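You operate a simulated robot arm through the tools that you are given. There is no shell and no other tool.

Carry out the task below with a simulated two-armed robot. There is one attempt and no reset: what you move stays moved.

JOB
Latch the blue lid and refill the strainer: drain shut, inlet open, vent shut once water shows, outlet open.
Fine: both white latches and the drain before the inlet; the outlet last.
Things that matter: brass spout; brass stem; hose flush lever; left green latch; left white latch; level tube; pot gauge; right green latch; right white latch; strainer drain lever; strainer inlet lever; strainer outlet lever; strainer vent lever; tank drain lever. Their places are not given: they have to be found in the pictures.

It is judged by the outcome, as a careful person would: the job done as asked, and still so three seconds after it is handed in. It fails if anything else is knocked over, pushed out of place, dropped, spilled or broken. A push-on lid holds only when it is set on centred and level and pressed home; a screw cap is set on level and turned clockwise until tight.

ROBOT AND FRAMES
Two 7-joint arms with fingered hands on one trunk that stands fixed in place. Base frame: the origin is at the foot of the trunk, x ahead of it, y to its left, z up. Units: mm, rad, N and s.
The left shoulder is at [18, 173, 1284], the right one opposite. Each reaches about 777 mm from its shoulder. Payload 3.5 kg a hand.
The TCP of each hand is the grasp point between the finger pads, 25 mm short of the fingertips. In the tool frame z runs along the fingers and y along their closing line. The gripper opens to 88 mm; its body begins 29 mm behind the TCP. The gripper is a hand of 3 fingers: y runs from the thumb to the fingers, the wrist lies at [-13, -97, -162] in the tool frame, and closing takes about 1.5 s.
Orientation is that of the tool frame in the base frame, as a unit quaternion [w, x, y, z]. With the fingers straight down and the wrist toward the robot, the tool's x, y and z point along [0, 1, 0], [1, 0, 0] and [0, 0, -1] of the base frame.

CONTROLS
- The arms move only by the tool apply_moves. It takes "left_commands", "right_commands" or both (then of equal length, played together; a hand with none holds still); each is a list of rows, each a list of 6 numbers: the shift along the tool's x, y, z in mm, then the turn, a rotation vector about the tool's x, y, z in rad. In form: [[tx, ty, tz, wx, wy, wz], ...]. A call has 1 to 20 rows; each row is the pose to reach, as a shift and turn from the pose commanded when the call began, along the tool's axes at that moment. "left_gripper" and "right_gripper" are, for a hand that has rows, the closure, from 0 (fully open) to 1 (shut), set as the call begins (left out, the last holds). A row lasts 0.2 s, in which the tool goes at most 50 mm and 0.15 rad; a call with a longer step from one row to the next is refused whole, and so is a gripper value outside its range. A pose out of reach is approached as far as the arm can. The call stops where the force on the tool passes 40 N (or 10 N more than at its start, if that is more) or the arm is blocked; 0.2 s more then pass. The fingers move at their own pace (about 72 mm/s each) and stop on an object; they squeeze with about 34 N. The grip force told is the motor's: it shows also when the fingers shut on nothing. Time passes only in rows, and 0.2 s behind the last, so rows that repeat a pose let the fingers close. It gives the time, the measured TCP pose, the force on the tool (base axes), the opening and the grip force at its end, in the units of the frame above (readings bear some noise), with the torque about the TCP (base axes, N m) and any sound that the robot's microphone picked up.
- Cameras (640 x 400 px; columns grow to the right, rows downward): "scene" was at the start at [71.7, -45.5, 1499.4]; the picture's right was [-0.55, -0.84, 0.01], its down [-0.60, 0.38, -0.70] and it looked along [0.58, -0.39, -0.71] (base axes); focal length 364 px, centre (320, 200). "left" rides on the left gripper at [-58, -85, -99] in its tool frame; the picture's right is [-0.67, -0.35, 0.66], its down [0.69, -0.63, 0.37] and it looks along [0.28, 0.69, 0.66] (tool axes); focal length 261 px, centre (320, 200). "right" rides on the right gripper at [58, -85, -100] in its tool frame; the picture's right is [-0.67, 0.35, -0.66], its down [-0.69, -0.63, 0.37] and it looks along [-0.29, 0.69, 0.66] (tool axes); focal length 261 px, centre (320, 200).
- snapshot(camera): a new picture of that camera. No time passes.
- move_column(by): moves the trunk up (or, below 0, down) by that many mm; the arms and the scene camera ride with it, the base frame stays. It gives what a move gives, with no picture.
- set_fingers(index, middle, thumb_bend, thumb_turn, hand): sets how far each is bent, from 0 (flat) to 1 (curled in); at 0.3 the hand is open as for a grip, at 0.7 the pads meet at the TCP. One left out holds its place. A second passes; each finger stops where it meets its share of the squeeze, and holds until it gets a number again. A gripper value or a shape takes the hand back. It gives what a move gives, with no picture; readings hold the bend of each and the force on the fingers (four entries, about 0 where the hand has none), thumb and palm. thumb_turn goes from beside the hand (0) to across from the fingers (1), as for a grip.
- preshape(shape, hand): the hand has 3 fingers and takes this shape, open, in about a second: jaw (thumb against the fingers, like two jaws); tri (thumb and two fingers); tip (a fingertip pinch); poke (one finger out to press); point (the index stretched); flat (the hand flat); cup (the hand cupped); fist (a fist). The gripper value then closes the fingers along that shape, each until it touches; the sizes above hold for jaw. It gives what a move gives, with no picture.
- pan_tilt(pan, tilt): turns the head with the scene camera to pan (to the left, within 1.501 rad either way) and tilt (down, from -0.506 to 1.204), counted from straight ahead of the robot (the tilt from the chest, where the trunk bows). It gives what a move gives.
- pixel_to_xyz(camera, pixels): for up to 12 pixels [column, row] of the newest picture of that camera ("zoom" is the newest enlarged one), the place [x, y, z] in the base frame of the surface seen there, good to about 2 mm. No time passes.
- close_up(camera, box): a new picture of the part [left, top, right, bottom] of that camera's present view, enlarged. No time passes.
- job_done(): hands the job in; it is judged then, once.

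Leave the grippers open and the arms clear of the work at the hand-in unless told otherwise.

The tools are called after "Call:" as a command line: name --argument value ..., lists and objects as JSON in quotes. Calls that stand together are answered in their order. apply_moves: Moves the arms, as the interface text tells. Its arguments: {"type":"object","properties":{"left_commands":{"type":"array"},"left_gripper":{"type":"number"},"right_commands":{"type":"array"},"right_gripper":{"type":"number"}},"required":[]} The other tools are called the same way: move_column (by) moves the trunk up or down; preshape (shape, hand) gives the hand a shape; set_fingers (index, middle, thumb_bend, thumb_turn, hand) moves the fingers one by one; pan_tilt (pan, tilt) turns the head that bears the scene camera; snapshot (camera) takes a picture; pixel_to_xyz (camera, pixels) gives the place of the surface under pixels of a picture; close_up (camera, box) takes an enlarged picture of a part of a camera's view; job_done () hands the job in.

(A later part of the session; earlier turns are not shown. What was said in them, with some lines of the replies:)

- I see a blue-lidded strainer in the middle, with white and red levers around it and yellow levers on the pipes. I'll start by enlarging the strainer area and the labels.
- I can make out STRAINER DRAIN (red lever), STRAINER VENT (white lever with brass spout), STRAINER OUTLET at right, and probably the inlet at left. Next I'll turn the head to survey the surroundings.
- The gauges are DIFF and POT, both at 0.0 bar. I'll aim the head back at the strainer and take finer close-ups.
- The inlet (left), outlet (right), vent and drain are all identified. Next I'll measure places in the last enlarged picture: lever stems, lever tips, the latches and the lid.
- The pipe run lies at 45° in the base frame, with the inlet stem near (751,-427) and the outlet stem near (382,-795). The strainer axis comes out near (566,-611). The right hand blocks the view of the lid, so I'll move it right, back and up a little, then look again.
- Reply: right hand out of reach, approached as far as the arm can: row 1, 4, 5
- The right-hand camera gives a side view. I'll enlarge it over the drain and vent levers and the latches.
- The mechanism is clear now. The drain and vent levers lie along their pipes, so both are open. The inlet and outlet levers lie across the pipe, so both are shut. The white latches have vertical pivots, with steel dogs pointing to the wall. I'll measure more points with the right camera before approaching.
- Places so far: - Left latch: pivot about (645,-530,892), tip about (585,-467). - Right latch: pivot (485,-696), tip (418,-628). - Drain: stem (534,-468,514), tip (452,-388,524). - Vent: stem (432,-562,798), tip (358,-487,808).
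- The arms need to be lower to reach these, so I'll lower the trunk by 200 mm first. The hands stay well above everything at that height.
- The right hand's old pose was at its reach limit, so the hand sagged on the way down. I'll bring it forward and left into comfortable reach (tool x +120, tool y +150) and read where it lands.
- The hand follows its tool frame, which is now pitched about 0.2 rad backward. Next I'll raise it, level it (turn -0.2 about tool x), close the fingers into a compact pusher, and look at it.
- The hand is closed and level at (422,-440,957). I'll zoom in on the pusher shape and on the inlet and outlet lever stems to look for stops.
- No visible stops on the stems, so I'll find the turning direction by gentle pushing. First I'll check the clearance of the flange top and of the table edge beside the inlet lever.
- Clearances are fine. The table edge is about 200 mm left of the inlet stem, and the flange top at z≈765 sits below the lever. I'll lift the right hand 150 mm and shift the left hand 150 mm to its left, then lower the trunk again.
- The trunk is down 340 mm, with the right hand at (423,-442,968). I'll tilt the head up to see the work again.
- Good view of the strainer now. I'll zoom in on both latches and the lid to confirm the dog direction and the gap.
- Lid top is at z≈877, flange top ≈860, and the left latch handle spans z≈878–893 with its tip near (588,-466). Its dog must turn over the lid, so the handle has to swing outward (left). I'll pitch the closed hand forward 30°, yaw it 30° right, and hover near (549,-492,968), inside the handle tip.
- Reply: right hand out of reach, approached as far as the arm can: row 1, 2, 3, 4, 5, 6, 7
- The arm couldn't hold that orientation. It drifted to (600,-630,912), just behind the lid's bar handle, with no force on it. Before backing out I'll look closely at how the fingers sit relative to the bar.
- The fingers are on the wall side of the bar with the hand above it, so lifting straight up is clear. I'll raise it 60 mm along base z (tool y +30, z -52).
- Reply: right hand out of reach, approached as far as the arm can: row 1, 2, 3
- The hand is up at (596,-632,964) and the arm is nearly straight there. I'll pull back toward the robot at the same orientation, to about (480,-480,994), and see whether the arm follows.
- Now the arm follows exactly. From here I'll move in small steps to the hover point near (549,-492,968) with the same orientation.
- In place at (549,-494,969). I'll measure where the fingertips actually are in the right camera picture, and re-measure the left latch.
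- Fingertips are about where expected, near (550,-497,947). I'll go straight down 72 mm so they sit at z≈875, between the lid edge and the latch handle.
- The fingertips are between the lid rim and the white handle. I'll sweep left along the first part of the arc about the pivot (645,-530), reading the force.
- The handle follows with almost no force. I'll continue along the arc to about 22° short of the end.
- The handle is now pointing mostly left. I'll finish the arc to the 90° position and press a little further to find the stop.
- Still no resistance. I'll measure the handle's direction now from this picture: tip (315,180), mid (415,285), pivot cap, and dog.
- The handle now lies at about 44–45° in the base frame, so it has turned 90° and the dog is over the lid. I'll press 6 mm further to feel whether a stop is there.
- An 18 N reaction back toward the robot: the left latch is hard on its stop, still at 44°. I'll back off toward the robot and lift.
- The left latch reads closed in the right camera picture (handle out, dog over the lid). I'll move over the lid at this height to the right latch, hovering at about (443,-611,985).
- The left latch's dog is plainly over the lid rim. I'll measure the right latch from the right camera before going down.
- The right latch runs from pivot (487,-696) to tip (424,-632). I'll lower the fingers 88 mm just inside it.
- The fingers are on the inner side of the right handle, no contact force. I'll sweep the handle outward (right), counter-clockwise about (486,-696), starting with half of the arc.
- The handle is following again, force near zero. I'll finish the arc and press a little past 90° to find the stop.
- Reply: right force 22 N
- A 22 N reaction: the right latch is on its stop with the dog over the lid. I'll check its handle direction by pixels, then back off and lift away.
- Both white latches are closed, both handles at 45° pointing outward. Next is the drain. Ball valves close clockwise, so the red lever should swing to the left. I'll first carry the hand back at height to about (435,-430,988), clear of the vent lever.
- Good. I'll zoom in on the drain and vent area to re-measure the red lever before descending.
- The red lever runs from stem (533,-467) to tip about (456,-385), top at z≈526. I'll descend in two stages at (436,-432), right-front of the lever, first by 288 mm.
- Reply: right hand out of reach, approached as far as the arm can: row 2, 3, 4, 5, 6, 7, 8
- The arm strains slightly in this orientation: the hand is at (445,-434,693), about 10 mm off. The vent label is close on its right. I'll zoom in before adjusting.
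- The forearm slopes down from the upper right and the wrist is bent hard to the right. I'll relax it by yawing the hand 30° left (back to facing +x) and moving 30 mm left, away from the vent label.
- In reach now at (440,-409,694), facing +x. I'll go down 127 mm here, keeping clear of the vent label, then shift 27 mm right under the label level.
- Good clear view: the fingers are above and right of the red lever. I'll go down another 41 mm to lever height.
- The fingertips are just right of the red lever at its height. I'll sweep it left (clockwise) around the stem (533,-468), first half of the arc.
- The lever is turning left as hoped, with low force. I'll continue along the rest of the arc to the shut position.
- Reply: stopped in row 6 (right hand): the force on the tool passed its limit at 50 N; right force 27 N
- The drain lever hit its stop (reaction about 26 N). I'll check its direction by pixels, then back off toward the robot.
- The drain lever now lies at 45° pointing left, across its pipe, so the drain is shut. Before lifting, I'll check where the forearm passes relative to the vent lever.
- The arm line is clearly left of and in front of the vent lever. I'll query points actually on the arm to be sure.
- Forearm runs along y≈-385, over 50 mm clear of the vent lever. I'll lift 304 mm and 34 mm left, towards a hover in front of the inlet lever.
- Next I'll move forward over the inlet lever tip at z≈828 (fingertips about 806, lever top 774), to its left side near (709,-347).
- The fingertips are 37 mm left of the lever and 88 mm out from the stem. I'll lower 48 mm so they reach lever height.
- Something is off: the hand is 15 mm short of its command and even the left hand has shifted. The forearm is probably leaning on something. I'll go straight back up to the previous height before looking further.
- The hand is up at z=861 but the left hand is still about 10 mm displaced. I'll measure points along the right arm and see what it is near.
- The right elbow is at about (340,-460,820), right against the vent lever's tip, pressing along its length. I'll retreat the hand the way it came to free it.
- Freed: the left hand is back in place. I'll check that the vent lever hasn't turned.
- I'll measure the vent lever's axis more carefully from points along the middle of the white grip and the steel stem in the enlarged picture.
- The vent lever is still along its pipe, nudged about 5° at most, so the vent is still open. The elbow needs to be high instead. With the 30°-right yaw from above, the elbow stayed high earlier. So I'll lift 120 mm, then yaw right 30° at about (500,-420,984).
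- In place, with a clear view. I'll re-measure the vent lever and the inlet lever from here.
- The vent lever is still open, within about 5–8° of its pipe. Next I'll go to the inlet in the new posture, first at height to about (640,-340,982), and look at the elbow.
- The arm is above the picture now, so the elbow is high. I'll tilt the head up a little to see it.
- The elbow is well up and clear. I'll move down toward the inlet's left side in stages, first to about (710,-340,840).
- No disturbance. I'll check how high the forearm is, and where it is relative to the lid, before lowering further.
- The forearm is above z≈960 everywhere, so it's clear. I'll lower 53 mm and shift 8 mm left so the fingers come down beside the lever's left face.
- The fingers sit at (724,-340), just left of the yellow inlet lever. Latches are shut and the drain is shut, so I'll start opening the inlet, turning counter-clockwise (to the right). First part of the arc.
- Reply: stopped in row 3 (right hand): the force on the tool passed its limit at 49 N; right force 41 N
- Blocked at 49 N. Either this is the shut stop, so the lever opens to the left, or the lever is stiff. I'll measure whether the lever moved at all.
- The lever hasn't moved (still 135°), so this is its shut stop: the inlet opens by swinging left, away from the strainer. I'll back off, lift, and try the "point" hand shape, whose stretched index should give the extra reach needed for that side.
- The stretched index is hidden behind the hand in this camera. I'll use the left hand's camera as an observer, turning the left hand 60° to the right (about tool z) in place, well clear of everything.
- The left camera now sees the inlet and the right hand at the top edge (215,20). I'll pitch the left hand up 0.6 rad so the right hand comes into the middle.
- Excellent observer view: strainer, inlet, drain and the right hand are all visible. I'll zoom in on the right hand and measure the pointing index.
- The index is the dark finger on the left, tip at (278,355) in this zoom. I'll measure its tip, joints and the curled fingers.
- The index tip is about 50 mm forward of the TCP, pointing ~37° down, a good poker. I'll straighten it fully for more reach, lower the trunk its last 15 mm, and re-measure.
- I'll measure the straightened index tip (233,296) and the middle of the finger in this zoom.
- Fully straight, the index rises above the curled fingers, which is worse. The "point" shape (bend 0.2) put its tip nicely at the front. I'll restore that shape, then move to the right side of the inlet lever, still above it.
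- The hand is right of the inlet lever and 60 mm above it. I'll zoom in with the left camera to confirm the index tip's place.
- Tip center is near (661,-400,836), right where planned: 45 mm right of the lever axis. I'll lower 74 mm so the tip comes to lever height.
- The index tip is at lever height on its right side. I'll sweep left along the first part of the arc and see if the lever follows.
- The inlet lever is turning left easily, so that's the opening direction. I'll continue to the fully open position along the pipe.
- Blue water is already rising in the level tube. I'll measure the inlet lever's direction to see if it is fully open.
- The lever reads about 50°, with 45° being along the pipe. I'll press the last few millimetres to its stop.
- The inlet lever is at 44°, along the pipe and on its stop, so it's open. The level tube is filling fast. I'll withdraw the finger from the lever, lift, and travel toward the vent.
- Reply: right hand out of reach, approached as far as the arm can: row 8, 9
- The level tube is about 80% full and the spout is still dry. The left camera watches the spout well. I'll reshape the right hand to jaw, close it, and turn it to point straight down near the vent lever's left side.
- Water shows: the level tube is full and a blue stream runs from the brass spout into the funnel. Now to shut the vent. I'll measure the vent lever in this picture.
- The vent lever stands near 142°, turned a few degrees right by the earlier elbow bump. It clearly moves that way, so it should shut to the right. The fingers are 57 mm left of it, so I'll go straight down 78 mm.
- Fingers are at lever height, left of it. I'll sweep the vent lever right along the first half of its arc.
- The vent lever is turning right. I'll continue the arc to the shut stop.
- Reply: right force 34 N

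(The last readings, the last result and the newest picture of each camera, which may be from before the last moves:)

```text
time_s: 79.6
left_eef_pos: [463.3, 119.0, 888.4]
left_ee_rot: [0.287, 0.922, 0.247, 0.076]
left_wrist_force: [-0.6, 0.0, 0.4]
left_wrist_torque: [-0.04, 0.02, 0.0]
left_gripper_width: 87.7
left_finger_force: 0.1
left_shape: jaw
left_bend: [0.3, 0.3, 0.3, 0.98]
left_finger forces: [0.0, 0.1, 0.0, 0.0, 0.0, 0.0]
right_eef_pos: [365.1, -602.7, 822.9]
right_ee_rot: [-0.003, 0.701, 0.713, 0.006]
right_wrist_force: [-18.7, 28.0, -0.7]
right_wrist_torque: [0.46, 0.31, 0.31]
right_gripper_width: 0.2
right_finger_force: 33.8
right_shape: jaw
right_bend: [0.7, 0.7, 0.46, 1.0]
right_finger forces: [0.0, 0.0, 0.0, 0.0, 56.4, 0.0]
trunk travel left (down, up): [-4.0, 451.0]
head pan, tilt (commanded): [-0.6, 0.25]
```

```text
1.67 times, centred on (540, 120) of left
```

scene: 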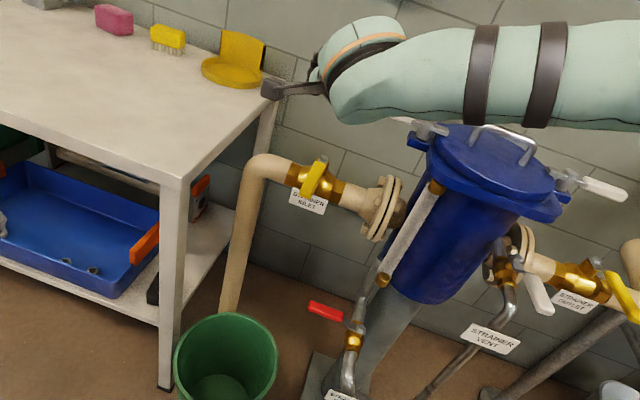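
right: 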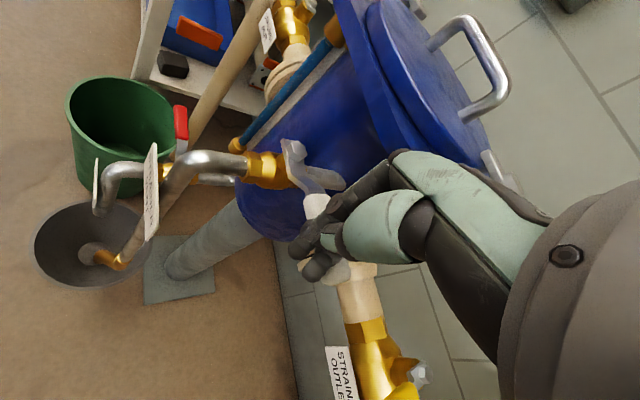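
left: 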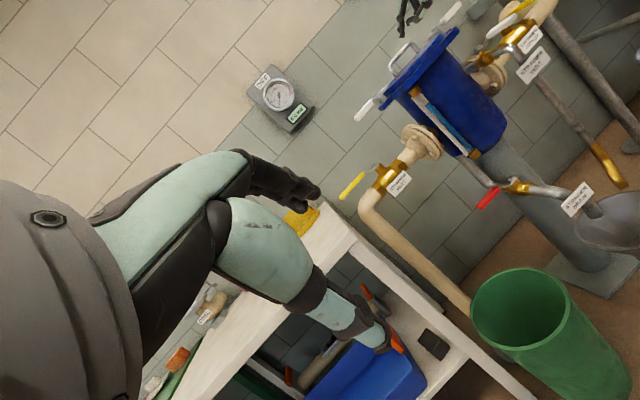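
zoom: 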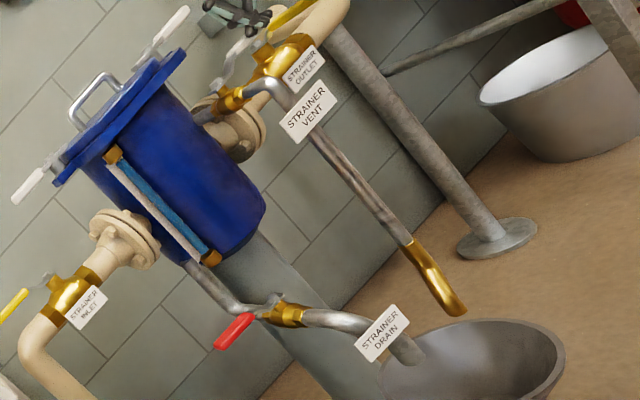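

The stream has stopped and a 34 N reaction shows the vent lever on its stop. I'll check its direction, then back the hand off toward the robot and lift.

Call:
pixel_to_xyz --camera "right" --pixels '[[292, 152], [300, 175], [315, 205], [340, 270], [330, 265]]'

Call:
apply_moves --right_commands '[[15, -15, 0, 0, 0, 0], [28, -28, 0, 0, 0, 0], [28, -28, -35, 0, 0, 0], [28, -28, -70, 0, 0, 0], [28, -28, -105, 0, 0, 0]]'

Call:
snapshot --camera "right"

Call:
close_up --camera "left" --box '[440, 0, 640, 240]'

```text
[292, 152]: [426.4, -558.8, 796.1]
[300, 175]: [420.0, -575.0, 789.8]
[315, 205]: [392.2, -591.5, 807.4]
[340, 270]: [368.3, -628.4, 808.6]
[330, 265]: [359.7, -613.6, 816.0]
```

```text
time_s: 80.8
left_eef_pos: [465.4, 116.2, 888.2]
left_ee_rot: [0.285, 0.923, 0.248, 0.077]
left_wrist_force: [0.8, -0.2, -1.0]
left_wrist_torque: [0.03, 0.01, -0.01]
left_gripper_width: 87.9
left_finger_force: 0.0
left_shape: jaw
left_bend: [0.3, 0.3, 0.3, 0.98]
left_finger forces: [0.0, 0.0, 0.1, 0.0, 0.1, 0.0]
right_eef_pos: [336.9, -577.8, 927.7]
right_ee_rot: [-0.004, 0.701, 0.713, 0.006]
right_wrist_force: [0.3, 0.0, 0.7]
right_wrist_torque: [-0.01, 0.0, 0.01]
right_gripper_width: 0.0
right_finger_force: 33.9
right_shape: jaw
right_bend: [0.7, 0.7, 0.73, 1.0]
right_finger forces: [0.0, 0.1, 0.1, 0.1, 0.1, 0.0]
trunk travel left (down, up): [-4.0, 451.0]
head pan, tilt (commanded): [-0.6, 0.25]
```

```text
taken
```

right: 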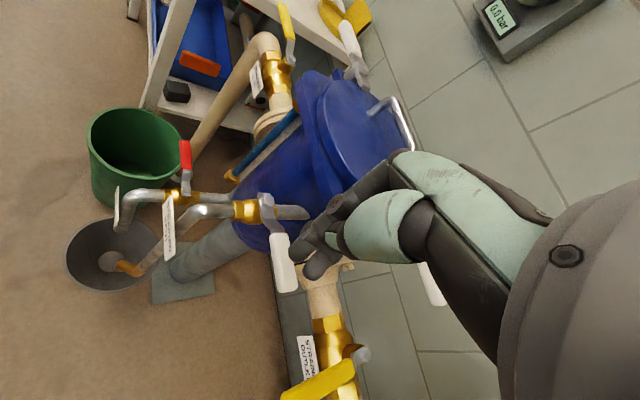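

```text
1.67 times, centred on (540, 120) of left
```

zoom: 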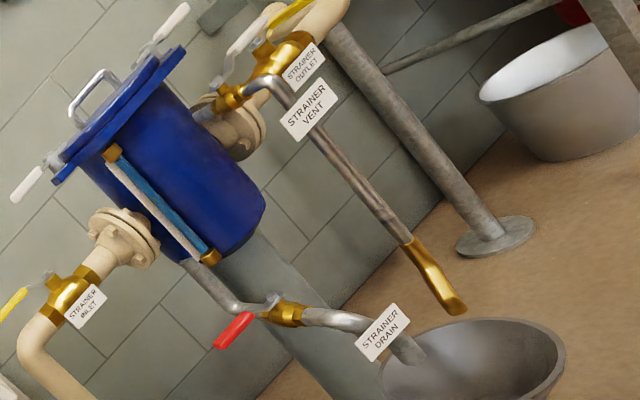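

The vent lever is now at about 225°, across its pipe, and no water comes from the spout, so the vent is shut. Before opening the outlet I'll look at the wall gauges.

Call:
pan_tilt --pan -0.85 --tilt 0.15

Call:
snapshot --camera "scene"

```text
time_s: 81.5
left_eef_pos: [465.6, 115.4, 888.2]
left_ee_rot: [0.286, 0.923, 0.247, 0.076]
left_wrist_force: [-0.6, 0.2, -0.2]
left_wrist_torque: [-0.01, 0.01, 0.01]
left_gripper_width: 87.7
left_finger_force: 0.0
left_shape: jaw
left_bend: [0.3, 0.3, 0.3, 0.98]
left_finger forces: [0.0, 0.0, 0.0, 0.0, 0.0, 0.0]
right_eef_pos: [336.9, -578.4, 926.1]
right_ee_rot: [-0.004, 0.702, 0.712, 0.005]
right_wrist_force: [0.2, -0.4, -0.5]
right_wrist_torque: [0.01, 0.0, 0.02]
right_gripper_width: 0.0
right_finger_force: 34.1
right_shape: jaw
right_bend: [0.7, 0.7, 0.73, 1.0]
right_finger forces: [0.0, 0.1, 0.0, 0.1, 0.0, 0.0]
trunk travel left (down, up): [-4.0, 451.0]
head pan, tilt (commanded): [-0.85, 0.15]
```

```text
taken
```

scene: 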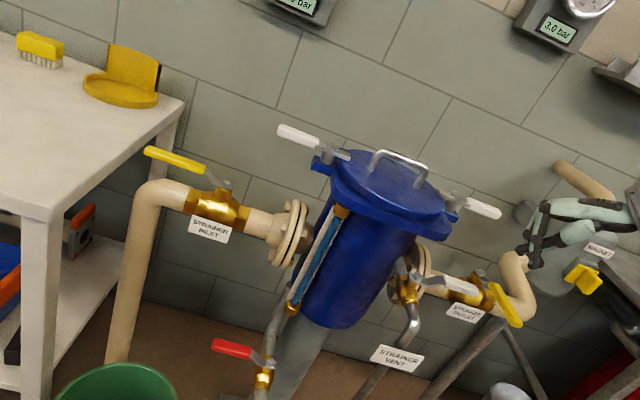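

The pot gauge now shows 3.0 bar: the strainer is full and under pressure. Next is the outlet. I'll measure its lever and the neighbouring vent lever here.

Call:
close_up --camera "scene" --box '[390, 180, 560, 350]'

Call:
pixel_to_xyz --camera "scene" --pixels '[[480, 272], [492, 287], [500, 298], [508, 310], [518, 323], [450, 283], [470, 290], [412, 276], [500, 213], [480, 206]]'

```text
2.35 times, centred on (475, 265) of scene
```

zoom: 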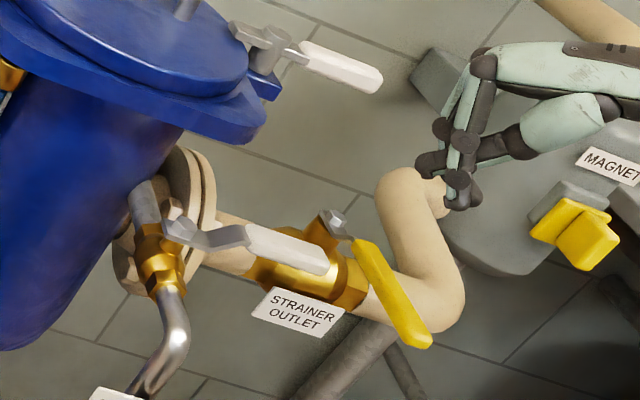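

```text
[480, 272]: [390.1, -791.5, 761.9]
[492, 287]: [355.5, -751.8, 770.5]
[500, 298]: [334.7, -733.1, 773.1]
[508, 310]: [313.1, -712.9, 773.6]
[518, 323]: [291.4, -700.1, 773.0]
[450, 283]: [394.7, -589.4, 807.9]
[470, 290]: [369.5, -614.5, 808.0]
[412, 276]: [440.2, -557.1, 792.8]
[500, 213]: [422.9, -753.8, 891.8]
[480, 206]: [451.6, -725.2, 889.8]
```

Everything is as intended: vent lever at 225°, outlet lever from stem (386,-793) to tip (289,-697). I'll bring the closed hand, yawed 45° right and pitched 30° forward, to a hover at about (364,-712,940), left of the outlet lever.

Call:
apply_moves --right_commands '[[-19.2, 3.5, -2, -0.071, -0.029, 0.11], [-38.4, 7.1, -4, -0.142, -0.059, 0.219], [-57.6, 10.6, -6, -0.213, -0.088, 0.329], [-76.9, 14.1, -8, -0.283, -0.118, 0.438], [-96.1, 17.6, -10, -0.354, -0.147, 0.548], [-115.3, 21.2, -12, -0.425, -0.177, 0.657], [-134.5, 24.7, -14, -0.496, -0.206, 0.767], [-134.5, 24.7, -14, -0.496, -0.206, 0.767]]'

Call:
snapshot --camera "scene"

Call:
snapshot --camera "right"

```text
time_s: 83.3
left_eef_pos: [465.7, 115.4, 888.1]
left_ee_rot: [0.286, 0.923, 0.246, 0.076]
left_wrist_force: [0.2, 0.3, -0.4]
left_wrist_torque: [0.03, 0.0, -0.01]
left_gripper_width: 87.6
left_finger_force: 0.0
left_shape: jaw
left_bend: [0.3, 0.3, 0.3, 0.98]
left_finger forces: [0.2, 0.1, 0.0, 0.1, 0.1, 0.1]
right_eef_pos: [364.7, -714.7, 937.0]
right_ee_rot: [0.232, 0.891, 0.375, 0.104]
right_wrist_force: [-0.1, 0.1, 0.7]
right_wrist_torque: [-0.01, -0.01, -0.04]
right_gripper_width: 0.0
right_finger_force: 34.4
right_shape: jaw
right_bend: [0.7, 0.7, 0.73, 1.0]
right_finger forces: [0.1, 0.0, 0.0, 0.0, 0.1, 0.0]
trunk travel left (down, up): [-4.0, 451.0]
head pan, tilt (commanded): [-0.85, 0.15]
```

```text
taken
```

scene: 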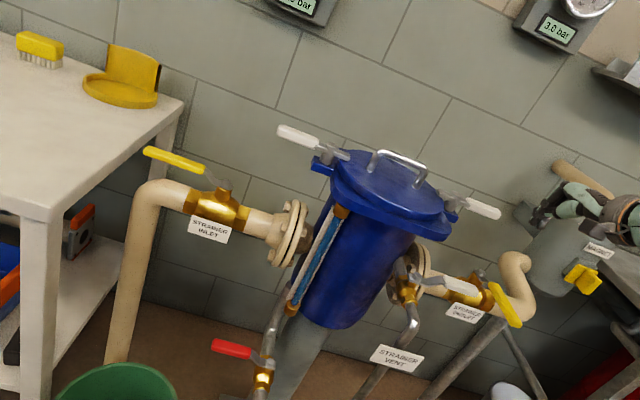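

```text
taken
```

right: 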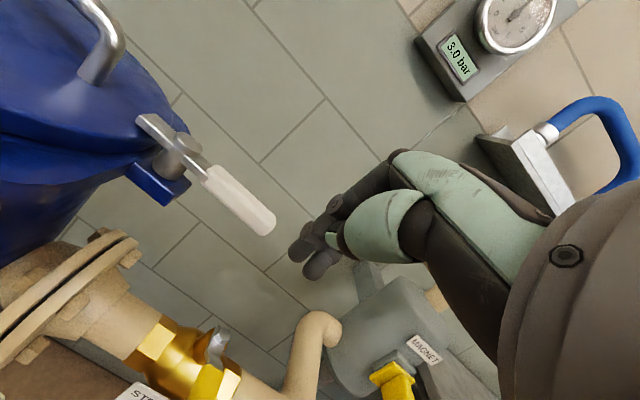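

In place at (365,-715,937) with the pot gauge still at 3.0 bar. I'll descend 100 mm and check clearances to the vent lever and right latch handle.

Call:
apply_moves --right_commands '[[-0.4, -16.4, 29, 0, 0, 0], [-0.7, -32.7, 57.9, 0, 0, 0], [-1.1, -49.1, 86.9, 0, 0, 0]]'

Call:
close_up --camera "scene" --box '[390, 150, 620, 350]'

Call:
snapshot --camera "right"

```text
time_s: 84.2
left_eef_pos: [465.2, 115.2, 887.4]
left_ee_rot: [0.285, 0.923, 0.247, 0.076]
left_wrist_force: [0.0, -0.6, 0.4]
left_wrist_torque: [0.04, 0.01, -0.02]
left_gripper_width: 87.7
left_finger_force: 0.1
left_shape: jaw
left_bend: [0.3, 0.3, 0.3, 0.98]
left_finger forces: [0.0, 0.0, 0.0, 0.0, 0.1, 0.1]
right_eef_pos: [367.1, -717.7, 836.7]
right_ee_rot: [0.234, 0.891, 0.375, 0.104]
right_wrist_force: [-0.1, 0.5, 0.0]
right_wrist_torque: [-0.04, 0.02, -0.02]
right_gripper_width: 0.1
right_finger_force: 34.3
right_shape: jaw
right_bend: [0.7, 0.7, 0.73, 1.0]
right_finger forces: [0.1, 0.0, 0.0, 0.0, 0.0, 0.0]
trunk travel left (down, up): [-4.0, 451.0]
head pan, tilt (commanded): [-0.85, 0.15]
```

```text
2.00 times, centred on (505, 250) of scene
```

zoom: 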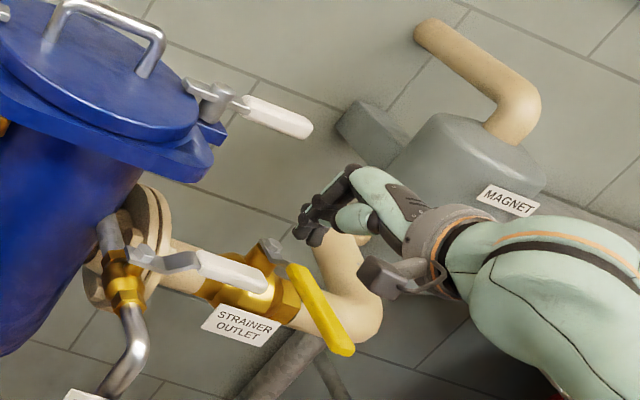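

```text
taken
```

right: 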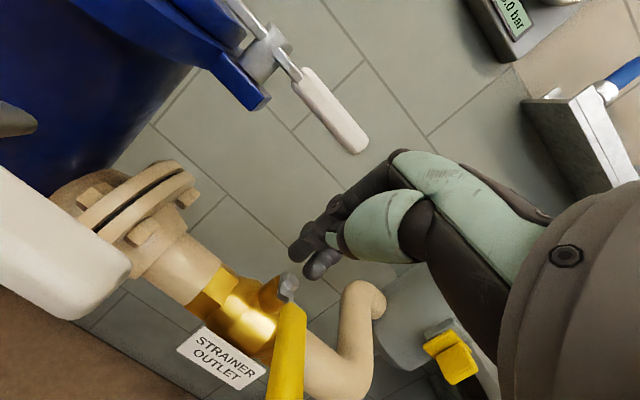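

I'm not sure the fingers are on the correct side of the lever in this view. I'll measure the fingertips and the outlet lever with both cameras before going lower.

Call:
pixel_to_xyz --camera "right" --pixels '[[300, 252], [318, 267], [310, 240], [288, 285], [292, 318], [288, 350], [282, 385], [250, 320], [355, 310]]'

Call:
pixel_to_xyz --camera "zoom" --pixels '[[312, 235], [303, 215], [270, 248], [300, 285], [320, 315], [340, 345], [360, 272], [385, 275]]'

```text
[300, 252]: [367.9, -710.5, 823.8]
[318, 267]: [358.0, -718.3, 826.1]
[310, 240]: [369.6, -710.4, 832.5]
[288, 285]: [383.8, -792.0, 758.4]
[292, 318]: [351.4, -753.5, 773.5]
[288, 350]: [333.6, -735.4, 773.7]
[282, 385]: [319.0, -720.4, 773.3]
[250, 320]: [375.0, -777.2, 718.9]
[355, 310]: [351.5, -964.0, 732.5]
```

```text
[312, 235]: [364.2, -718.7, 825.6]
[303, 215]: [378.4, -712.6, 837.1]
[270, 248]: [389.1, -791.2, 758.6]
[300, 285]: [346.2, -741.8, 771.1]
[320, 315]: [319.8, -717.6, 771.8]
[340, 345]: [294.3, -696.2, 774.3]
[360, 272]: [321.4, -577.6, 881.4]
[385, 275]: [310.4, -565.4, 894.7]
```

Fingertips are 30–37 mm left of the lever axis, as wanted. I'll lower 50 mm with a 6 mm shift to the left for clearance.

Call:
apply_moves --right_commands '[[5.1, 0, 0, 0, 0, 0], [5.1, -12.2, 21.8, 0, 0, 0], [5.1, -24.5, 43.5, 0, 0, 0]]'

Call:
close_up --camera "scene" --box '[390, 150, 620, 350]'

Call:
snapshot --camera "right"

```text
time_s: 85.0
left_eef_pos: [465.7, 116.0, 889.0]
left_ee_rot: [0.285, 0.923, 0.247, 0.077]
left_wrist_force: [-0.8, -0.7, 0.6]
left_wrist_torque: [0.0, -0.02, 0.01]
left_gripper_width: 87.4
left_finger_force: 0.2
left_shape: jaw
left_bend: [0.3, 0.3, 0.3, 0.98]
left_finger forces: [0.1, 0.0, 0.1, 0.0, 0.0, 0.1]
right_eef_pos: [368.4, -712.7, 786.9]
right_ee_rot: [0.232, 0.892, 0.375, 0.103]
right_wrist_force: [0.2, 0.3, 0.4]
right_wrist_torque: [-0.01, -0.02, -0.02]
right_gripper_width: 0.2
right_finger_force: 34.1
right_shape: jaw
right_bend: [0.7, 0.7, 0.73, 1.0]
right_finger forces: [0.1, 0.1, 0.0, 0.0, 0.0, 0.0]
trunk travel left (down, up): [-4.0, 451.0]
head pan, tilt (commanded): [-0.85, 0.15]
```

```text
2.00 times, centred on (505, 250) of scene
```

zoom: 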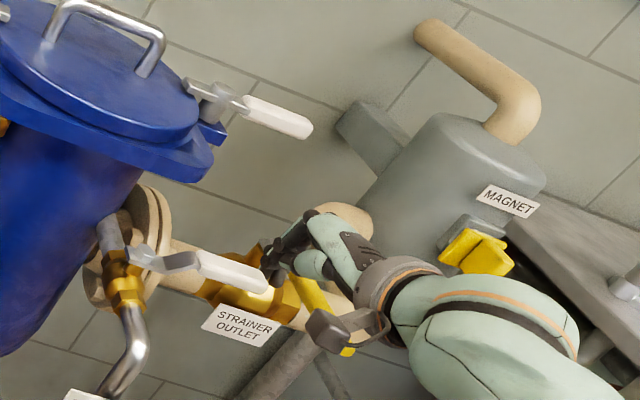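

```text
taken
```

right: 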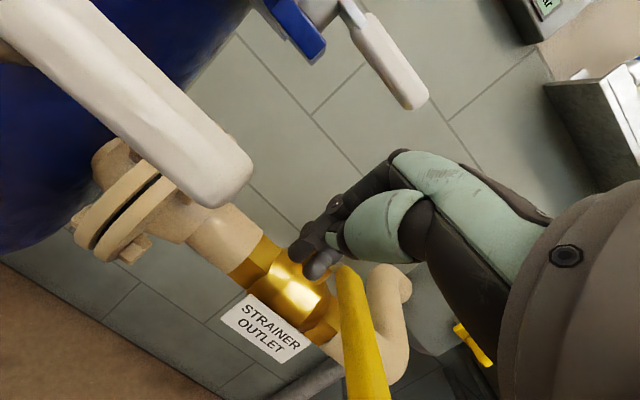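

The fingers sit left of the outlet lever. I'll start opening it to the right (counter-clockwise), the first part of the arc, watching the force.

Call:
apply_moves --right_commands '[[-18.8, -1, -0.8, 0, 0, 0], [-30.3, -4.5, -3, 0, 0, 0], [-42.9, -6, -3.9, 0, 0, 0]]'

Call:
snapshot --camera "right"

Call:
close_up --camera "scene" --box '[390, 150, 620, 350]'

```text
time_s: 85.8
left_eef_pos: [465.4, 114.4, 887.4]
left_ee_rot: [0.286, 0.923, 0.248, 0.077]
left_wrist_force: [0.2, -0.4, 0.8]
left_wrist_torque: [0.01, 0.02, -0.01]
left_gripper_width: 87.6
left_finger_force: 0.0
left_shape: jaw
left_bend: [0.3, 0.3, 0.3, 0.98]
left_finger forces: [0.0, 0.0, 0.0, 0.0, 0.0, 0.0]
right_eef_pos: [333.1, -739.3, 787.6]
right_ee_rot: [0.233, 0.891, 0.376, 0.104]
right_wrist_force: [0.9, 2.0, 0.4]
right_wrist_torque: [0.02, 0.02, -0.03]
right_gripper_width: 0.0
right_finger_force: 34.2
right_shape: jaw
right_bend: [0.7, 0.7, 0.73, 1.0]
right_finger forces: [0.0, 1.7, 0.0, 0.0, 0.0, 0.1]
trunk travel left (down, up): [-4.0, 451.0]
head pan, tilt (commanded): [-0.85, 0.15]
```

```text
taken
```

right: 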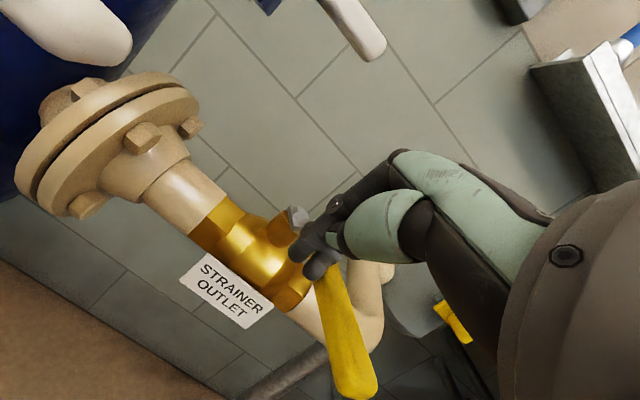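

```text
2.00 times, centred on (505, 250) of scene
```

zoom: 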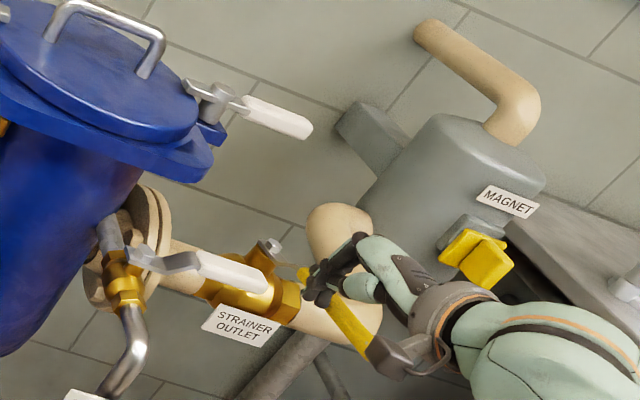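

The outlet lever turns right easily. I'll continue along the arc to fully open and the stop.

Call:
apply_moves --right_commands '[[-12.6, 0.7, 0.2, 0, 0, 0], [-24.5, 3.4, 1.6, 0, 0, 0], [-35.5, 8, 4.1, 0, 0, 0], [-45.7, 14.7, 7.7, 0, 0, 0], [-54, 22.9, 12.3, 0, 0, 0], [-60.2, 32.1, 17.4, 0, 0, 0], [-64.1, 41.2, 22.4, 0, 0, 0]]'

Call:
snapshot --camera "right"

Call:
close_up --camera "scene" --box '[390, 150, 620, 350]'

```text
time_s: 87.3
left_eef_pos: [465.2, 115.3, 888.8]
left_ee_rot: [0.285, 0.923, 0.247, 0.077]
left_wrist_force: [-1.0, -0.1, -0.5]
left_wrist_torque: [-0.01, 0.03, 0.01]
left_gripper_width: 87.5
left_finger_force: 0.0
left_shape: jaw
left_bend: [0.3, 0.3, 0.3, 0.98]
left_finger forces: [0.0, 0.0, 0.1, 0.0, 0.0, 0.0]
right_eef_pos: [321.3, -815.5, 788.0]
right_ee_rot: [0.233, 0.891, 0.376, 0.104]
right_wrist_force: [-1.1, 1.6, 2.3]
right_wrist_torque: [-0.01, 0.04, -0.06]
right_gripper_width: 0.0
right_finger_force: 33.4
right_shape: jaw
right_bend: [0.7, 0.7, 0.73, 1.0]
right_finger forces: [0.1, 2.6, 0.1, 0.1, 0.1, 0.0]
trunk travel left (down, up): [-4.0, 451.0]
head pan, tilt (commanded): [-0.85, 0.15]
```

```text
taken
```

right: 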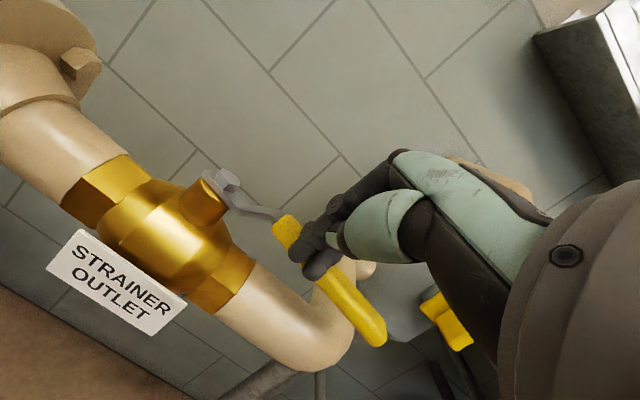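

```text
2.00 times, centred on (505, 250) of scene
```

zoom: 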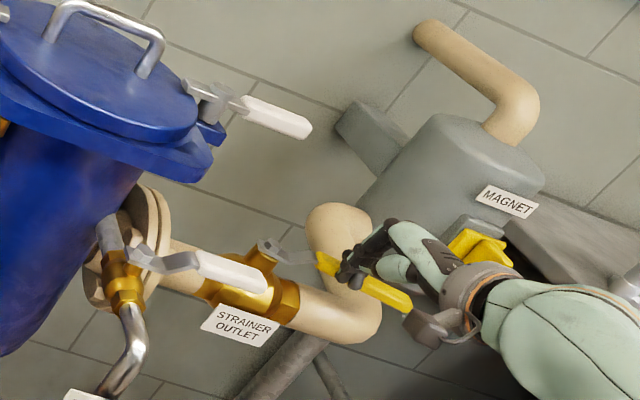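

Not quite there yet. I'll measure the outlet lever's direction.

Call:
pixel_to_xyz --camera "right" --pixels '[[232, 182], [265, 212], [290, 232], [345, 290], [360, 312], [375, 335]]'

```text
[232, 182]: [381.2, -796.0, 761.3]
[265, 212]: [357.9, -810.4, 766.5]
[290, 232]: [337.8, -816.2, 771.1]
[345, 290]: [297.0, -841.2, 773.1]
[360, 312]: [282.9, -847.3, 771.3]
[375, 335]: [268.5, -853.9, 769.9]
```

The lever is at about 207°; it needs about 18° more. My estimate puts the fingertips almost on the lever axis, so I'll check where the fingers really are relative to the lever.

Call:
pixel_to_xyz --camera "right" --pixels '[[297, 248], [305, 258], [318, 268], [310, 240], [325, 225], [335, 262]]'

Call:
close_up --camera "right" --box '[220, 160, 420, 360]'

Call:
close_up --camera "scene" --box '[500, 230, 620, 330]'

```text
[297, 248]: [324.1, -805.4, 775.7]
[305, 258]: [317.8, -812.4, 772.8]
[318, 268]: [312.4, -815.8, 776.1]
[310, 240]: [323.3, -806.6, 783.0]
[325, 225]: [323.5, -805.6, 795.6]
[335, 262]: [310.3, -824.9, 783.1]
```

```text
2.00 times, centred on (320, 260) of right
```

zoom: 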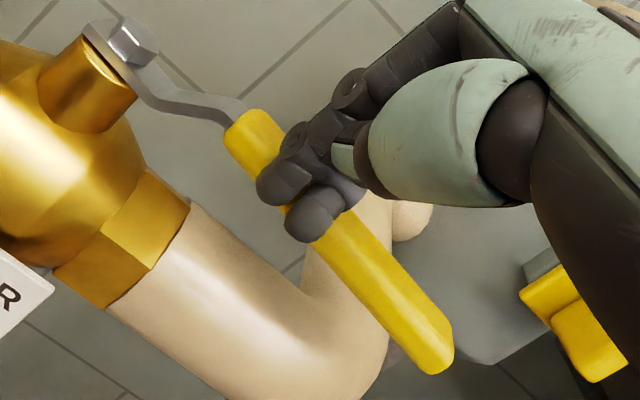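

```text
4.00 times, centred on (560, 280) of scene
```

zoom: 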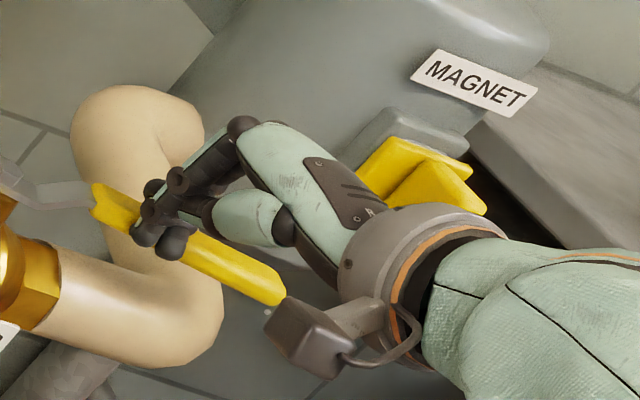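

The fingers are against the robot side of the lever, fine. The remaining push needs a bit more reach, so I'll yaw the hand another 20° right while pushing along the rest of the arc about the stem (381,-796).

Call:
apply_moves --right_commands '[[0, 8.1, 4.5, -0.001, -0.057, 0.101], [0.6, 15.7, 8.9, -0.003, -0.115, 0.203], [2.4, 21.5, 12.2, -0.004, -0.172, 0.304], [3.7, 27.5, 15.6, -0.004, -0.172, 0.304]]'

Call:
snapshot --camera "right"

Call:
close_up --camera "scene" --box '[390, 150, 620, 350]'

```text
time_s: 88.3
left_eef_pos: [462.4, 117.8, 890.6]
left_ee_rot: [0.287, 0.922, 0.247, 0.078]
left_wrist_force: [-0.5, -0.1, -0.6]
left_wrist_torque: [0.03, -0.02, -0.01]
left_gripper_width: 87.7
left_finger_force: 0.1
left_shape: jaw
left_bend: [0.3, 0.3, 0.3, 0.98]
left_finger forces: [0.0, 0.0, 0.1, 0.0, 0.0, 0.0]
right_eef_pos: [341.4, -833.2, 789.9]
right_ee_rot: [0.249, 0.943, 0.212, 0.061]
right_wrist_force: [-29.4, 16.2, 0.9]
right_wrist_torque: [0.23, 0.52, 0.06]
right_gripper_width: 0.1
right_finger_force: 34.3
right_shape: jaw
right_bend: [0.7, 0.7, 0.73, 1.0]
right_finger forces: [18.0, 15.3, 0.0, 0.1, 0.1, 0.0]
trunk travel left (down, up): [-4.0, 451.0]
head pan, tilt (commanded): [-0.85, 0.15]
```

```text
taken
```

right: 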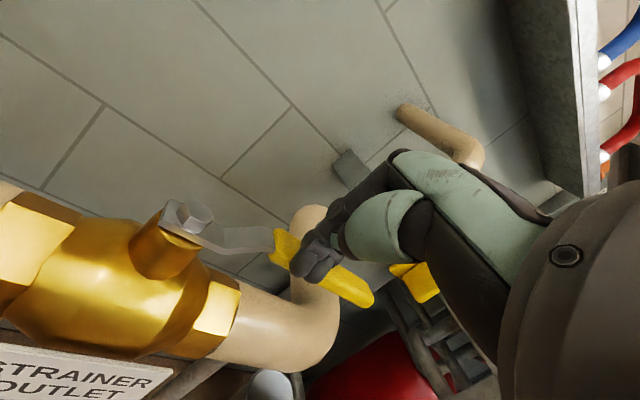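

```text
2.00 times, centred on (505, 250) of scene
```

zoom: 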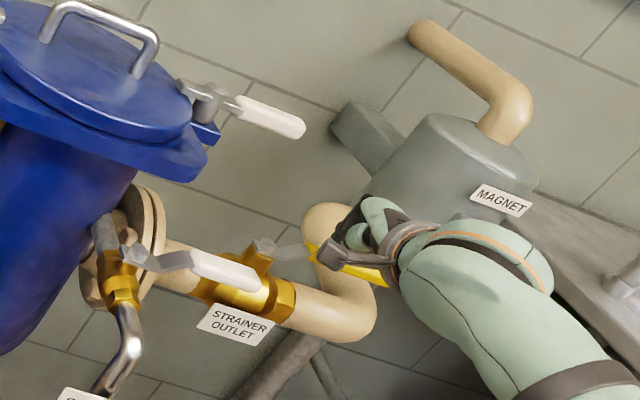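

33 N of reaction: it's against a stop. I'll measure the outlet lever's final direction.

Call:
pixel_to_xyz --camera "right" --pixels '[[193, 212], [230, 238], [260, 240], [280, 242], [340, 278], [355, 290], [368, 302]]'

```text
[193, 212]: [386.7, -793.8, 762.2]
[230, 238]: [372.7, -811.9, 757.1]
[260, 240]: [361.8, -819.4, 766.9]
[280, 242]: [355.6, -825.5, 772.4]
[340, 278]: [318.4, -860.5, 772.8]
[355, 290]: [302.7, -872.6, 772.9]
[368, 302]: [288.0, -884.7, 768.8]
```

The outlet lever lies at about 223–225°, along its pipe at its stop: open. I'll back off toward the robot, then lift clear.

Call:
apply_moves --right_commands '[[-5, -12, -7, 0, 0, 0], [-9.9, -24.3, -14, 0, 0, 0], [-9.6, -9.5, -40, 0, 0, 0], [-9.3, 5.4, -66, 0, 0, 0], [-9, 20.2, -92, 0, 0, 0], [-8.8, 35.1, -118, 0, 0, 0], [-8.6, 50, -144, 0, 0, 0]]'

Call:
snapshot --camera "scene"

Call:
snapshot --camera "left"

```text
time_s: 90.0
left_eef_pos: [465.6, 115.2, 889.2]
left_ee_rot: [0.286, 0.923, 0.246, 0.076]
left_wrist_force: [0.2, 0.4, 0.4]
left_wrist_torque: [0.03, 0.01, -0.02]
left_gripper_width: 87.7
left_finger_force: 0.1
left_shape: jaw
left_bend: [0.3, 0.3, 0.3, 0.98]
left_finger forces: [0.1, 0.1, 0.1, 0.0, 0.1, 0.0]
right_eef_pos: [325.8, -815.6, 937.3]
right_ee_rot: [0.248, 0.943, 0.215, 0.062]
right_wrist_force: [0.1, 0.9, 0.0]
right_wrist_torque: [0.0, -0.01, 0.01]
right_gripper_width: 0.0
right_finger_force: 34.2
right_shape: jaw
right_bend: [0.7, 0.7, 0.73, 1.0]
right_finger forces: [0.0, 0.0, 0.1, 0.0, 0.0, 0.0]
trunk travel left (down, up): [-4.0, 451.0]
head pan, tilt (commanded): [-0.85, 0.15]
```

```text
taken
```

scene: 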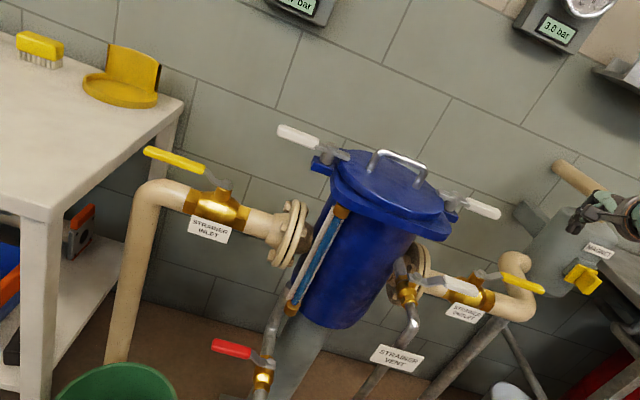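

```text
taken
```

left: 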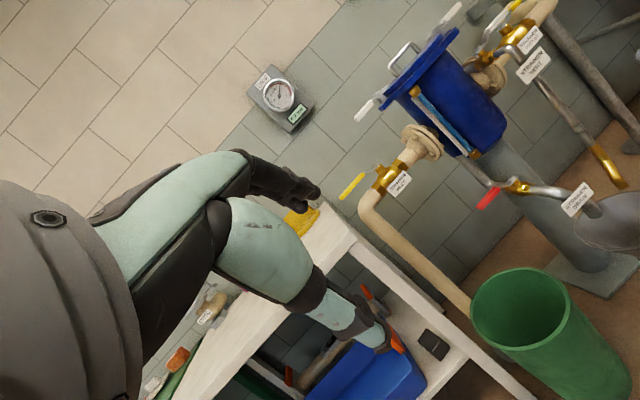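

Everything looks done. I'll verify each item closely: outlet, vent, inlet and drain levers, both latches, spout and level tube.

Call:
close_up --camera "scene" --box '[390, 180, 570, 340]'

Call:
pixel_to_xyz --camera "zoom" --pixels '[[320, 222], [395, 228], [430, 238], [470, 250], [495, 258], [260, 250], [210, 235], [300, 262]]'

Call:
close_up --camera "scene" --box '[130, 120, 370, 400]'

Call:
close_up --camera "left" --box '[340, 0, 640, 260]'

```text
2.50 times, centred on (480, 260) of scene
```

zoom: 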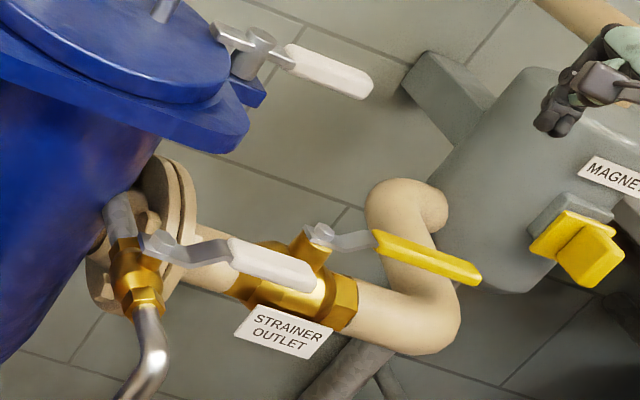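

```text
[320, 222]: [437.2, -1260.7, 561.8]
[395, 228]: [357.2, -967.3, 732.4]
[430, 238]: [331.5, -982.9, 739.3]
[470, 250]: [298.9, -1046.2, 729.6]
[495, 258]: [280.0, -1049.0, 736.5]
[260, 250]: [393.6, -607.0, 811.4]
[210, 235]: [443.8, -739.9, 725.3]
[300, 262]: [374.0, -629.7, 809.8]
```

```text
1.43 times, centred on (250, 260) of scene
```

zoom: 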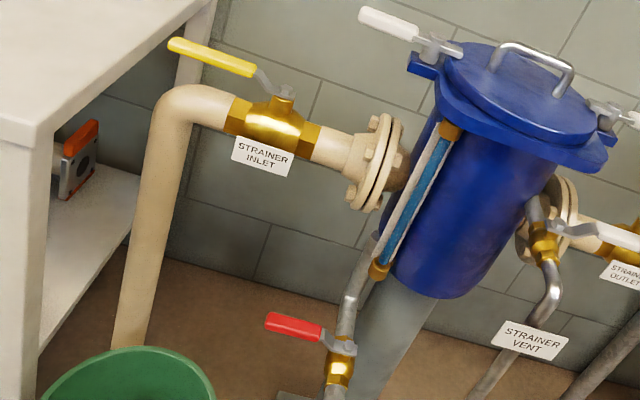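

```text
1.54 times, centred on (490, 130) of left
```

zoom: 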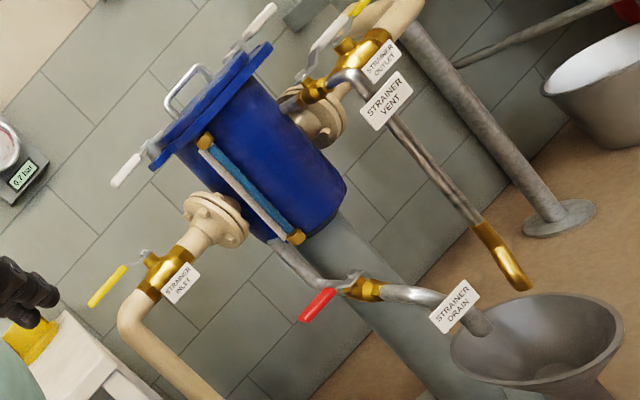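

All levers look right. I'll re-measure the outlet lever on exact pixels and read the gauges once more.

Call:
close_up --camera "scene" --box '[390, 180, 570, 340]'

Call:
pixel_to_xyz --camera "zoom" --pixels '[[320, 232], [350, 240], [385, 243], [410, 252], [440, 262], [465, 270], [175, 248], [200, 253], [245, 258], [290, 270]]'

Call:
close_up --camera "left" --box '[230, 50, 340, 150]'

```text
2.50 times, centred on (480, 260) of scene
```

zoom: 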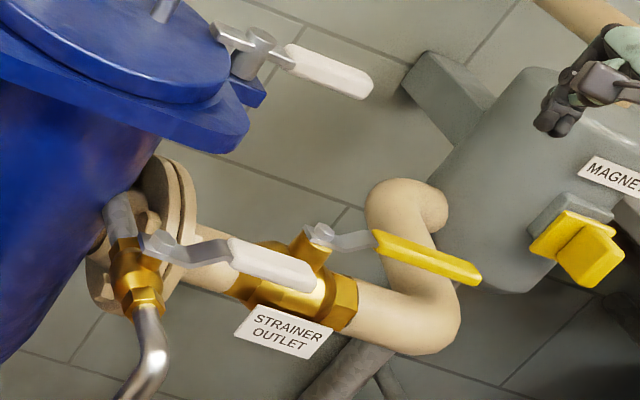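

```text
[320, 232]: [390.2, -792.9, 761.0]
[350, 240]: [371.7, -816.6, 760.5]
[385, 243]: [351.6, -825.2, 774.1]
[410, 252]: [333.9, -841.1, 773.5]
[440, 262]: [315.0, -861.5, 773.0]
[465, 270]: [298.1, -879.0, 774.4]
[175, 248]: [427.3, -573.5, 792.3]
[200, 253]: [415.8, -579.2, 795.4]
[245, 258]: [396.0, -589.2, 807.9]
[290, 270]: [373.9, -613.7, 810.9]
```

```text
4.00 times, centred on (285, 100) of left
```

zoom: 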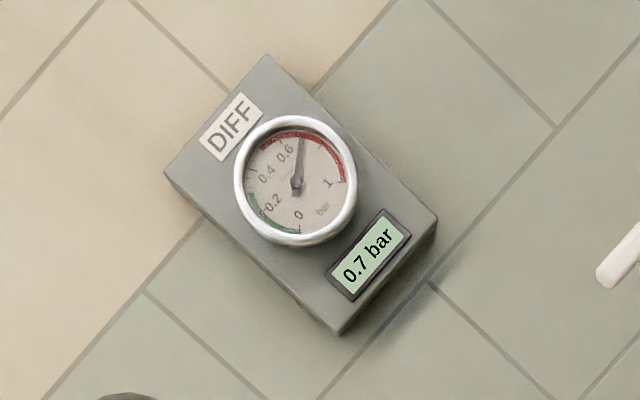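

Outlet lever is at exactly 225° (along the pipe), vent at 228° (across its pipe), and the pot gauge is steady at 3.0 bar. I'll retract the right hand toward the robot and up, then open it.

Call:
apply_moves --right_commands '[[12, -31.1, -27.2, 0, 0, 0], [24, -62.2, -54.4, 0, 0, 0], [36, -93.2, -81.6, 0, 0, 0], [48, -124.3, -108.8, 0, 0, 0], [60, -155.4, -136, 0, 0, 0]]'

Call:
snapshot --camera "scene"

```text
time_s: 91.2
left_eef_pos: [465.5, 115.6, 888.6]
left_ee_rot: [0.286, 0.923, 0.247, 0.076]
left_wrist_force: [0.5, -0.9, 0.4]
left_wrist_torque: [0.02, 0.01, 0.02]
left_gripper_width: 87.8
left_finger_force: 0.0
left_shape: jaw
left_bend: [0.3, 0.3, 0.3, 0.98]
left_finger forces: [0.0, 0.1, 0.0, 0.0, 0.0, 0.1]
right_eef_pos: [293.6, -604.3, 977.1]
right_ee_rot: [0.249, 0.942, 0.214, 0.062]
right_wrist_force: [-0.3, -0.4, 0.1]
right_wrist_torque: [0.02, -0.03, -0.04]
right_gripper_width: 0.0
right_finger_force: 33.8
right_shape: jaw
right_bend: [0.7, 0.7, 0.73, 1.0]
right_finger forces: [0.0, 0.0, 0.0, 0.0, 0.0, 0.1]
trunk travel left (down, up): [-4.0, 451.0]
head pan, tilt (commanded): [-0.85, 0.15]
```

```text
taken
```

scene: 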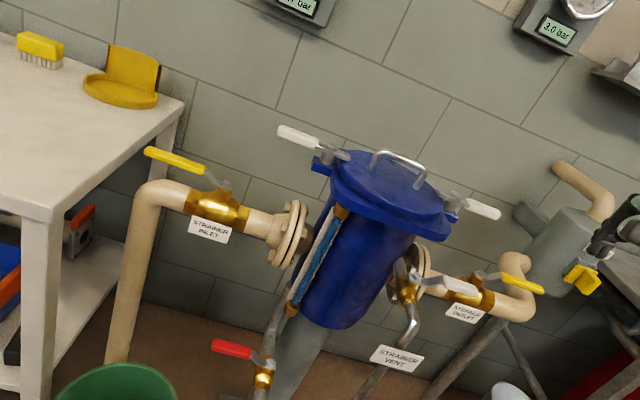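

The right hand is clear at (294,-604,977). I'll open its gripper in place, well away from the work, and wait a couple of seconds.

Call:
apply_moves --right_commands '[[0, 0, 0, 0, 0, 0], [0, 0, 0, 0, 0, 0], [0, 0, 0, 0, 0, 0], [0, 0, 0, 0, 0, 0], [0, 0, 0, 0, 0, 0], [0, 0, 0, 0, 0, 0], [0, 0, 0, 0, 0, 0], [0, 0, 0, 0, 0, 0], [0, 0, 0, 0, 0, 0], [0, 0, 0, 0, 0, 0]]' --right_gripper 0

Call:
pan_tilt --pan -0.7 --tilt 0.45

Call:
snapshot --camera "scene"

Call:
snapshot --camera "left"

```text
time_s: 93.3
left_eef_pos: [465.9, 115.7, 888.0]
left_ee_rot: [0.286, 0.923, 0.247, 0.076]
left_wrist_force: [-0.6, -0.6, -0.3]
left_wrist_torque: [0.02, 0.03, -0.02]
left_gripper_width: 87.8
left_finger_force: 0.1
left_shape: jaw
left_bend: [0.3, 0.3, 0.3, 0.98]
left_finger forces: [0.0, 0.0, 0.1, 0.0, 0.0, 0.0]
right_eef_pos: [293.8, -606.8, 975.9]
right_ee_rot: [0.248, 0.943, 0.215, 0.062]
right_wrist_force: [-0.1, -0.8, -0.1]
right_wrist_torque: [0.03, 0.01, -0.01]
right_gripper_width: 87.6
right_finger_force: 0.1
right_shape: jaw
right_bend: [0.3, 0.3, 0.3, 0.98]
right_finger forces: [0.0, 0.0, 0.0, 0.0, 0.0, 0.0]
trunk travel left (down, up): [-4.0, 451.0]
head pan, tilt (commanded): [-0.85, 0.15]
```

```text
time_s: 94.2
left_eef_pos: [464.6, 114.8, 887.1]
left_ee_rot: [0.286, 0.923, 0.246, 0.076]
left_wrist_force: [1.3, 0.1, -0.8]
left_wrist_torque: [0.02, 0.03, 0.0]
left_gripper_width: 87.6
left_finger_force: 0.1
left_shape: jaw
left_bend: [0.3, 0.3, 0.3, 0.98]
left_finger forces: [0.0, 0.0, 0.0, 0.0, 0.0, 0.1]
right_eef_pos: [294.1, -605.6, 976.2]
right_ee_rot: [0.248, 0.943, 0.214, 0.062]
right_wrist_force: [-0.1, -0.1, -0.3]
right_wrist_torque: [0.0, -0.01, -0.01]
right_gripper_width: 87.6
right_finger_force: 0.1
right_shape: jaw
right_bend: [0.3, 0.3, 0.3, 0.98]
right_finger forces: [0.0, 0.1, 0.1, 0.0, 0.1, 0.0]
trunk travel left (down, up): [-4.0, 451.0]
head pan, tilt (commanded): [-0.7, 0.45]
```

```text
taken
```

scene: 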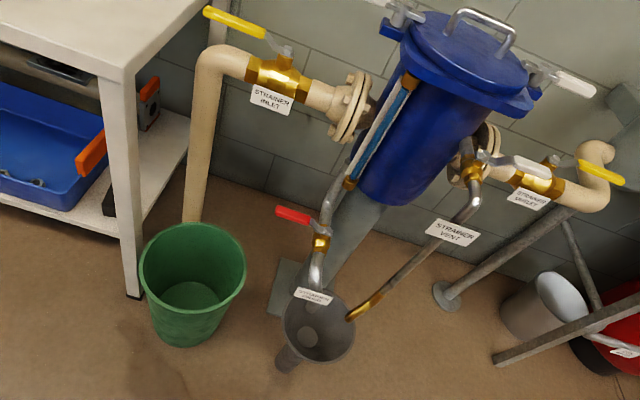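

```text
taken
```

left: 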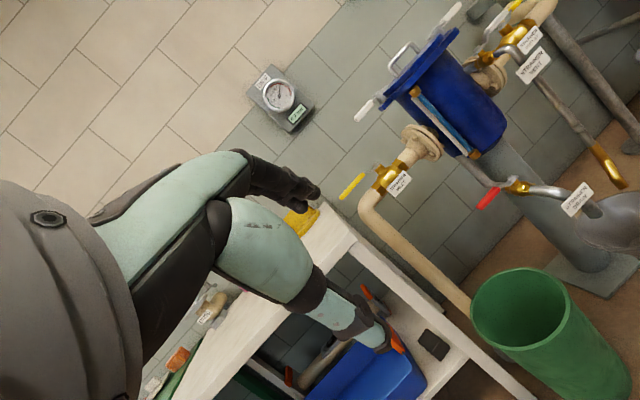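

Final state in the pictures:
- Both white latches have their dogs over the lid.
- The drain lever lies across its pipe (shut) and the vent lever lies across its pipe (shut), with the spout dry.
- The inlet and outlet levers lie along their pipes (open).
- The level tube is full and the floor is dry.
- The pot gauge read 3.0 bar.
- Both grippers are open and both arms are clear.

I'm handing in the job.

Call:
job_done

```text
The job is handed in.
```

The blue lid is latched and the strainer is refilled. The job is handed in, but I haven't seen a verdict.

- **Latches:** both white latches are turned hard to their stops, with their dogs over the lid.
- **Drain:** shut before I opened the inlet.
- **Inlet:** fully open, with its lever along the pipe.
- **Vent:** shut after the level tube was full and water ran from the brass spout. The spout then went dry.
- **Outlet:** opened last, with its lever along the pipe.

At the end the pot gauge read 3.0 bar, the level tube was full, the floor was dry, both grippers were open and both arms were clear.

- **Elbow contact:** while reaching for the inlet, the right elbow pressed on the vent lever and nudged it a few degrees. The vent was still open for the fill, and I later shut it fully. I saw nothing displaced or damaged.
- **DIFF gauge:** with the outlet open, the DIFF gauge reads 0.7 bar, which is in its red zone. Nothing in the job covered that, so I left it, but it may be worth a look.
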